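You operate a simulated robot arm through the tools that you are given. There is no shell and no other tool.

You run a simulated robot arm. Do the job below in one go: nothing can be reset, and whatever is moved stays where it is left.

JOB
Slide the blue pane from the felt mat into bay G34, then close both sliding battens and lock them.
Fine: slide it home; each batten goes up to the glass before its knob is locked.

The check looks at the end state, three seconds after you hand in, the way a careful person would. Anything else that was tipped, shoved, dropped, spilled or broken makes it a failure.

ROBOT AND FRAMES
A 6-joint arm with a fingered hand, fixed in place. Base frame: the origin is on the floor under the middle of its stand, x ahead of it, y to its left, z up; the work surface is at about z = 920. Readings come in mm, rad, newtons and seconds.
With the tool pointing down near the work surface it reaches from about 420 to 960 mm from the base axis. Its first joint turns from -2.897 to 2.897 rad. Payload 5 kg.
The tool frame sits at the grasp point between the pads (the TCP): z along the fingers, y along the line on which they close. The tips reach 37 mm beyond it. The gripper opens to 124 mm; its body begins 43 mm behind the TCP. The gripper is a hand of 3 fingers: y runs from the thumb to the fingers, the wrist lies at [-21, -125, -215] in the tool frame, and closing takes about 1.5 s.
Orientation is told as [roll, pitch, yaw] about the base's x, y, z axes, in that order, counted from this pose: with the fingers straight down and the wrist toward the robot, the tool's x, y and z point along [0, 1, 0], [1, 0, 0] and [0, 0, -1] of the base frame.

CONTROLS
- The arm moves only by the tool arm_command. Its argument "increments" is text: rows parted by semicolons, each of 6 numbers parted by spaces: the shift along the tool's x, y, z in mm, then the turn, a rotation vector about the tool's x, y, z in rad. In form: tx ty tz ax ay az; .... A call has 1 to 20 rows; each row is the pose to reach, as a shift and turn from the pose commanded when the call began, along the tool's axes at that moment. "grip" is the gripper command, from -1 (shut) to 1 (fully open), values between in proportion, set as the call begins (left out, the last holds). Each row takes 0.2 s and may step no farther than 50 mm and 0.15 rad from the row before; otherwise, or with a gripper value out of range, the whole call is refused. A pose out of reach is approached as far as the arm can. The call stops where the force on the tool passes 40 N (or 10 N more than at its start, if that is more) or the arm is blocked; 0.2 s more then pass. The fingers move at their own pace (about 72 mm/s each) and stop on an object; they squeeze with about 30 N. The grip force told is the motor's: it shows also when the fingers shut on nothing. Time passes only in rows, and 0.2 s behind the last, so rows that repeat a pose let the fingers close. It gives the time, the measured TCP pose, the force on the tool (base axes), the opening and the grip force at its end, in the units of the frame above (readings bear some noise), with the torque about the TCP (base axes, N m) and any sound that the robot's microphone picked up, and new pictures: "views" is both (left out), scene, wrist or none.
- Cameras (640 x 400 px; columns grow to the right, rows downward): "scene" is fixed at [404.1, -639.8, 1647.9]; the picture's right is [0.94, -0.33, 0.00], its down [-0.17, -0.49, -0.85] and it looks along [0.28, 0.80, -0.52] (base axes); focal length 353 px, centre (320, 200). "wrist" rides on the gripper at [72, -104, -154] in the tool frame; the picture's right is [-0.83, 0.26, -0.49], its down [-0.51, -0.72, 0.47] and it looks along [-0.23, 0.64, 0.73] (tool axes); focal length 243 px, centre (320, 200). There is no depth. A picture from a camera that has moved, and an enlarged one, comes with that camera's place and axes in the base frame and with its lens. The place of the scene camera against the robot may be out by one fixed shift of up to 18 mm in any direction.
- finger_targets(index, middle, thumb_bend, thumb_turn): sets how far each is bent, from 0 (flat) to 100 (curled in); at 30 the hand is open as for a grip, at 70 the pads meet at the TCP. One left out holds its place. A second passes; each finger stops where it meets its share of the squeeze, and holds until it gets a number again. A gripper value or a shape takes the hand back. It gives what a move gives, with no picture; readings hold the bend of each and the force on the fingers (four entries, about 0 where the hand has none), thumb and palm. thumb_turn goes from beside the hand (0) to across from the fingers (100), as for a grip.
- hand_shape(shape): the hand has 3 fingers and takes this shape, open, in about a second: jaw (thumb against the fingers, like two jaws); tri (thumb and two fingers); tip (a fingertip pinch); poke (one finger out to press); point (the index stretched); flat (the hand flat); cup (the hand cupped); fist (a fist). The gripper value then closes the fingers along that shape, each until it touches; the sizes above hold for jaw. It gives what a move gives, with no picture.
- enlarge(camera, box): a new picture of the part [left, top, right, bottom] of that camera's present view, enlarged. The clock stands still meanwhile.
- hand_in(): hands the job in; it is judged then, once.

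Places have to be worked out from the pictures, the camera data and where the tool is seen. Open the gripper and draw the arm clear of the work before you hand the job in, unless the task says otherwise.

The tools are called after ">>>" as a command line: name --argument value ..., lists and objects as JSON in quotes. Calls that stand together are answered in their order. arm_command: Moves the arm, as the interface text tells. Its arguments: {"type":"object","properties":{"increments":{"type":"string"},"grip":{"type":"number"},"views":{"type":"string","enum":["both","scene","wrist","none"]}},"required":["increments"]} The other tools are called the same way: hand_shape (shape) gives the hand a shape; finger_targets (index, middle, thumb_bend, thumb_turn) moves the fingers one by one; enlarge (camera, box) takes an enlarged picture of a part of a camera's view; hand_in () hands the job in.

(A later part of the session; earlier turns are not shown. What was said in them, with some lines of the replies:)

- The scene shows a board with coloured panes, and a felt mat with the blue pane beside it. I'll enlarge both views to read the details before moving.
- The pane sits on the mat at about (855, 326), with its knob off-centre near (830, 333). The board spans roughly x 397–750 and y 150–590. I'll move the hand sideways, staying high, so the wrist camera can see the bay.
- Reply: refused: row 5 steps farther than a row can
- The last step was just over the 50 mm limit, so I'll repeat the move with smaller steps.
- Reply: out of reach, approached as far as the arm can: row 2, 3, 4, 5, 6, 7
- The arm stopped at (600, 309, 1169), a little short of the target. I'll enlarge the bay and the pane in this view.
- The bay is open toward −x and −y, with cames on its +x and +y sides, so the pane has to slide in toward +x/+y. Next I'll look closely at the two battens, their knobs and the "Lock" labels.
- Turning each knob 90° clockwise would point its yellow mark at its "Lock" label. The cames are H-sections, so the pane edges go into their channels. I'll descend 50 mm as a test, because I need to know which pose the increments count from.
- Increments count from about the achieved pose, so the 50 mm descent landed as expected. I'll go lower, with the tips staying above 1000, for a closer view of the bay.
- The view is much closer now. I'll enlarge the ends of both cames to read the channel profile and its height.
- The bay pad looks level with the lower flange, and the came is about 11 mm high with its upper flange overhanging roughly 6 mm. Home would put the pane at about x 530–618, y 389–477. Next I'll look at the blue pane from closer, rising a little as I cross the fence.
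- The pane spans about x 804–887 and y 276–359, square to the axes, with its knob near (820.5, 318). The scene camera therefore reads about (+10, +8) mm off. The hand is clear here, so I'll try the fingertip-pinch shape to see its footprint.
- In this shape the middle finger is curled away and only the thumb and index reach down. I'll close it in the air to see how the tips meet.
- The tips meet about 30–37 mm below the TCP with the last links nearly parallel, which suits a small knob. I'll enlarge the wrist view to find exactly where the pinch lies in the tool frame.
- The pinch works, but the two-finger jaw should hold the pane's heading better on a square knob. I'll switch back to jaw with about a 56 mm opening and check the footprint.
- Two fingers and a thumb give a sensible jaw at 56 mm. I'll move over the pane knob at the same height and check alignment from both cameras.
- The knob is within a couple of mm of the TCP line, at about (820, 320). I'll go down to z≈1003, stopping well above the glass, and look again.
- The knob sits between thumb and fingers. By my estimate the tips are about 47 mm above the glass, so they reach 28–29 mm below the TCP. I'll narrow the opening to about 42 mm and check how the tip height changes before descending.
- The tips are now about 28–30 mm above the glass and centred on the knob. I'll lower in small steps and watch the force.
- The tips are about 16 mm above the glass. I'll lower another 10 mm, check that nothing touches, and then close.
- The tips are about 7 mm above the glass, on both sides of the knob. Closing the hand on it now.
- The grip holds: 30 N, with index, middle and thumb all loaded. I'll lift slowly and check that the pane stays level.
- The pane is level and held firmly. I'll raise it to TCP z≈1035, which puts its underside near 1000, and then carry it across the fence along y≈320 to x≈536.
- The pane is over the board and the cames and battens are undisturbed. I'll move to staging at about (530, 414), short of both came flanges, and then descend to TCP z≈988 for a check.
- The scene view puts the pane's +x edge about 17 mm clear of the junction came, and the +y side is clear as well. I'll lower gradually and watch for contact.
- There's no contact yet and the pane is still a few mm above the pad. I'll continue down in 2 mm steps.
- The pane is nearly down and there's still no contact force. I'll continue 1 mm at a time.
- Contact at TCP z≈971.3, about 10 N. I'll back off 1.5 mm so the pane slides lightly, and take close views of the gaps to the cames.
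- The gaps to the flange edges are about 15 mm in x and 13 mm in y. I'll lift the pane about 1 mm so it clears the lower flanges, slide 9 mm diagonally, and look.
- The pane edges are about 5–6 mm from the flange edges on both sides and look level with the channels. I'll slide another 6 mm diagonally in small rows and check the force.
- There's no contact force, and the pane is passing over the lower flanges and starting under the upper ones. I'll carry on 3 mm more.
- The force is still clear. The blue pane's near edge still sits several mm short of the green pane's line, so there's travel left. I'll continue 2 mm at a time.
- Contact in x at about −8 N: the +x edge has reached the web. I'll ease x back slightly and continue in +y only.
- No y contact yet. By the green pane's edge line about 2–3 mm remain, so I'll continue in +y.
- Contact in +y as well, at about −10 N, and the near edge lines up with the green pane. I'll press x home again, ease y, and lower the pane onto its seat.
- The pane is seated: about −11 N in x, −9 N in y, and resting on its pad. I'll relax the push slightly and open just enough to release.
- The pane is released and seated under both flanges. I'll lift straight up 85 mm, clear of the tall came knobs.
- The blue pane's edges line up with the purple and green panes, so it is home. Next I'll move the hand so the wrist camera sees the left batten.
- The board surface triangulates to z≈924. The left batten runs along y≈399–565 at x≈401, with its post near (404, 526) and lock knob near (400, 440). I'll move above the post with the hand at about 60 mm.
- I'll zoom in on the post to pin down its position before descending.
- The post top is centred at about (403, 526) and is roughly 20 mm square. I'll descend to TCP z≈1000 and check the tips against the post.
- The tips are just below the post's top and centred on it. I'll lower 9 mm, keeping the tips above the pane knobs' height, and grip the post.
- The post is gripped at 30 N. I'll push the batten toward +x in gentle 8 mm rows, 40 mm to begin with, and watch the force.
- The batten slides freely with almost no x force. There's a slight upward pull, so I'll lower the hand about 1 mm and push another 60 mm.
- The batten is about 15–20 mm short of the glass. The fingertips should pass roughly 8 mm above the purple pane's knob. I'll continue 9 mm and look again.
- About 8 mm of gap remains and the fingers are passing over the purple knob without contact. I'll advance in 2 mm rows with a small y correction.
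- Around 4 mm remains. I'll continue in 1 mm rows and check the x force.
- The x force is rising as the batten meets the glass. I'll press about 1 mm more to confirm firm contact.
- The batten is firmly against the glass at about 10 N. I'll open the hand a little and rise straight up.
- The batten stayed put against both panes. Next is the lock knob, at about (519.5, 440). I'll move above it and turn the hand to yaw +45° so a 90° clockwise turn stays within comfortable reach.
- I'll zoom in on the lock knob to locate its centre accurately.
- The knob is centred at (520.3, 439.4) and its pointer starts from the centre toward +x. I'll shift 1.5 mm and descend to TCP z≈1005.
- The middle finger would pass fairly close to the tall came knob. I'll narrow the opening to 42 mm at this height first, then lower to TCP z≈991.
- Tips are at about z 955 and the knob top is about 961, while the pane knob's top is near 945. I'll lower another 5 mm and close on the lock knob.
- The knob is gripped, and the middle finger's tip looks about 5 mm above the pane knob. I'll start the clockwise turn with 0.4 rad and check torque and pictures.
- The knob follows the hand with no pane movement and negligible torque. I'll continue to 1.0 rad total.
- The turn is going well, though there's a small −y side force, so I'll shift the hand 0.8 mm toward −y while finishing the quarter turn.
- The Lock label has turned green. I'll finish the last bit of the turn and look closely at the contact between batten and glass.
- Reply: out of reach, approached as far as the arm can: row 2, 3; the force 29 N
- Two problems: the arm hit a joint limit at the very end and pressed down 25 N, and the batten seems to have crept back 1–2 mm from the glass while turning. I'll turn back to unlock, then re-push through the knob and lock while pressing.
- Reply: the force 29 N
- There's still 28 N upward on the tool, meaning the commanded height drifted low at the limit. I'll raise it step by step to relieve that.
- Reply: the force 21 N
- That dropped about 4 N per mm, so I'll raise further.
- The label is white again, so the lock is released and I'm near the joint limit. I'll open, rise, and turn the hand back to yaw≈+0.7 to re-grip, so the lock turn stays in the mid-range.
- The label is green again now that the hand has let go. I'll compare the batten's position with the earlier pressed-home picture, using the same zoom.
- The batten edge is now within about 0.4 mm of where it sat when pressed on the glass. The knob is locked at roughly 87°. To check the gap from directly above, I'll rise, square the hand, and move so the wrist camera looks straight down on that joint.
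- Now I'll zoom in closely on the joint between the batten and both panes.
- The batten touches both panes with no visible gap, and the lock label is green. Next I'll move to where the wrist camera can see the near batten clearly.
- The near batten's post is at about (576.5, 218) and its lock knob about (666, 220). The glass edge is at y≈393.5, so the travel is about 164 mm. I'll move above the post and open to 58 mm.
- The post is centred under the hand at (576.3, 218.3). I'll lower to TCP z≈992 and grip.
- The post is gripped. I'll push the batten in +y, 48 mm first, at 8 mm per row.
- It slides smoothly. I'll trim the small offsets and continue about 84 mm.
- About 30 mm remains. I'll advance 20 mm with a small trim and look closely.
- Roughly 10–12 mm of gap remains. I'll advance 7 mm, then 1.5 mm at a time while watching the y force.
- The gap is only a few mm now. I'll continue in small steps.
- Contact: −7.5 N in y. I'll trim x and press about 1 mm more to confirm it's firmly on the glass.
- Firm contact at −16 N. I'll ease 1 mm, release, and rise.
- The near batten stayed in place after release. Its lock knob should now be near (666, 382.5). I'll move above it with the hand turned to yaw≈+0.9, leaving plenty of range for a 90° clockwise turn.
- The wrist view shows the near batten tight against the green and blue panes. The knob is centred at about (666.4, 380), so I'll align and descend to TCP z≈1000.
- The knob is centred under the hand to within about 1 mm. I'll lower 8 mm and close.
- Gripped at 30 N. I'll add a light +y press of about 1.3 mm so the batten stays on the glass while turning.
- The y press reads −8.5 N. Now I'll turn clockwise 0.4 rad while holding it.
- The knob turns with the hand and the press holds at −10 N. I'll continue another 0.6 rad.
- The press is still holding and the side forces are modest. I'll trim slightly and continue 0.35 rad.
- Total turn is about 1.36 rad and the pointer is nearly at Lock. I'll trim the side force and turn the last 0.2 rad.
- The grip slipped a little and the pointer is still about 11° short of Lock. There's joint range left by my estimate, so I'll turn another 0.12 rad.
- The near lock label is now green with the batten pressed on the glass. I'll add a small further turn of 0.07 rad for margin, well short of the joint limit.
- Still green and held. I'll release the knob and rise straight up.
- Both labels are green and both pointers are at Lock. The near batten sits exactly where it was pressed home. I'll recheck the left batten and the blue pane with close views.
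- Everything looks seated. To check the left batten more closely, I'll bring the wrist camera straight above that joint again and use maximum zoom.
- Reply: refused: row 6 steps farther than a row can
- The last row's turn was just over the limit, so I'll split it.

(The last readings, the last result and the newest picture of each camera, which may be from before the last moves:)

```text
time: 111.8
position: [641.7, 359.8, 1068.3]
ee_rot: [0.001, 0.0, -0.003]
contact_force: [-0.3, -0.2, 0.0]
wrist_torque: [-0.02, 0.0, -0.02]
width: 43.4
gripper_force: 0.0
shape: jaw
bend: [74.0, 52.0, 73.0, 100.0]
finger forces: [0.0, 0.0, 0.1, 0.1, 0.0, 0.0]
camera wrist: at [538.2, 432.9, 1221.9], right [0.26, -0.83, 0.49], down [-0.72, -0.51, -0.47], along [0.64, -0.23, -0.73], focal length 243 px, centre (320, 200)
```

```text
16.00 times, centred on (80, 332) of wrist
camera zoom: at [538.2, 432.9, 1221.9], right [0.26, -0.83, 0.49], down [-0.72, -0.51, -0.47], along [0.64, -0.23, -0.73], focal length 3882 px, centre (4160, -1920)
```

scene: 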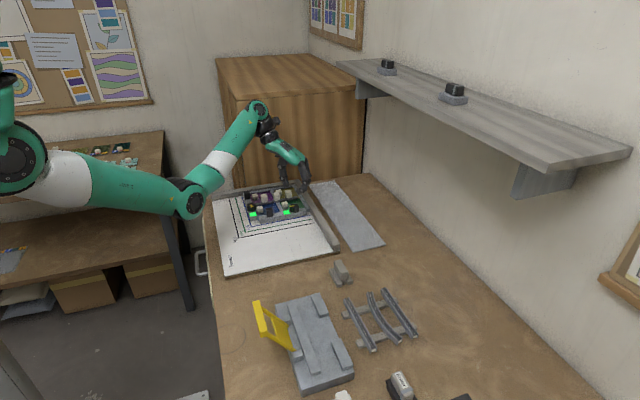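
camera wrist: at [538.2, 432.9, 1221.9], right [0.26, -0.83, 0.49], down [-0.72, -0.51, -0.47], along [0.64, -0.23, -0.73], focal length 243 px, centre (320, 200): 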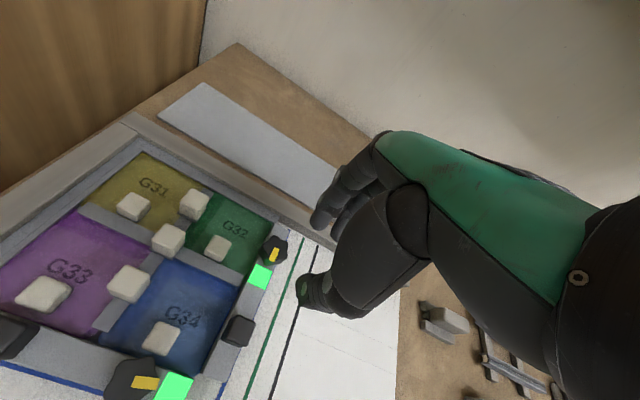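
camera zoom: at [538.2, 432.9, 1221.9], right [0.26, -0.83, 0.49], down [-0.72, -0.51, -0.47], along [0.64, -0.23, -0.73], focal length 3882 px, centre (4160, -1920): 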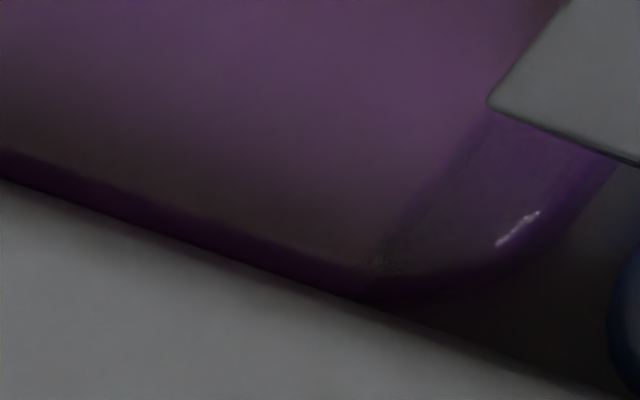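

At maximum zoom both panes meet the left batten with no gap. The pane, the battens and both locks are done, so I'll rise, open the hand fully, and draw the arm away from the board toward −y.

>>> arm_command --increments "0 0 -40 0 0 0; 0 0 -80 0 0 0; -40 -5 -80 0 0 0; -80 -10 -80 0 0 0; -120 -15 -80 0 0 0; -160 -20 -80 0 0 0; -200 -25 -80 0 0 0; -240 -30 -80 0 0 0; -280 -35 -80 0 0 0; -310 -40 -80 0 0 0; -310 -40 -80 0 0 0" --grip 1 --views "both"

>>> enlarge --camera "scene" --box '[200, 170, 350, 280]'

```text
time: 114.2
position: [603.9, 52.1, 1136.7]
ee_rot: [-0.001, -0.002, -0.003]
contact_force: [-0.1, 0.0, 0.0]
wrist_torque: [0.0, 0.01, -0.01]
width: 123.5
gripper_force: 0.0
shape: jaw
bend: [30.0, 30.0, 30.0, 98.0]
finger forces: [0.0, 0.0, 0.0, 0.0, 0.0, 0.0]
out of reach, approached as far as the arm can: row 9, 10, 11
camera wrist: at [500.8, 124.6, 1290.6], right [0.26, -0.83, 0.49], down [-0.72, -0.51, -0.47], along [0.64, -0.23, -0.73], focal length 243 px, centre (320, 200)
```

scene: 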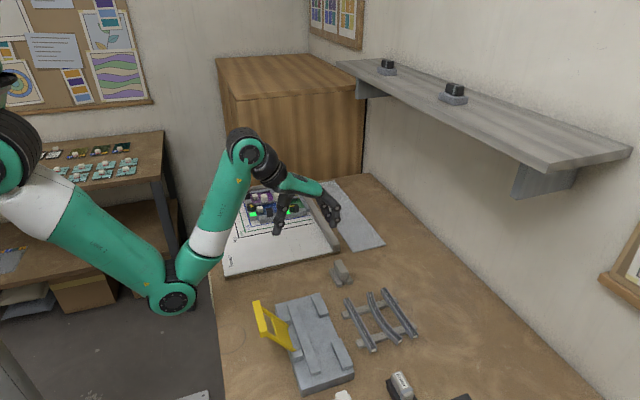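
wrist: 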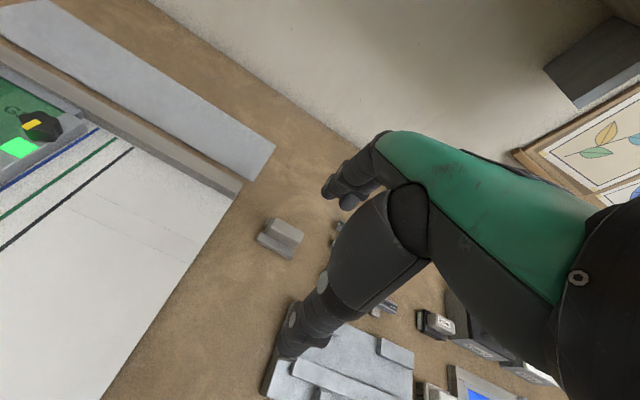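

```text
3.64 times, centred on (275, 225) of scene
camera zoom: at [404.1, -639.8, 1647.9], right [0.94, -0.33, 0.0], down [-0.17, -0.49, -0.85], along [0.28, 0.8, -0.52], focal length 1282 px, centre (484, 109)
```

zoom: 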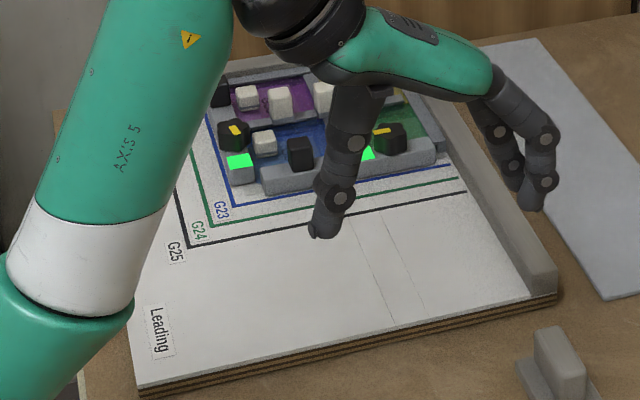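

The hand is open and clear of the board at (604, 52, 1137). Both lock labels are still green, the pane is seated and the surroundings look undisturbed, so I'm handing in.

>>> hand_in

```text
The job is handed in.
```

The blue pane is home in bay G34, and both battens are up against the glass and locked. I handed the job in, and no verdict has come back yet.

- **Pane:** it slid into both came channels until it touched in x and y. Its edges line up with the purple and green panes.
- **Left batten:** I pushed it to the glass at about 10 N and turned its knob about 87° clockwise. It seemed to creep back 1–2 mm during the turn, and I hit a joint limit. I backed the knob off until it unlocked and let go to re-grip. On release it showed green again, so I didn't push or lock it a second time. Straight-down views at maximum zoom show no gap to either pane.
- **Near batten:** I pushed it to the glass at about 16 N, then locked it while still pressing. Its pointer is at Lock.

Both Lock labels were still green when I handed in. The hand was open and clear of the board, and nothing else looked moved or tipped.
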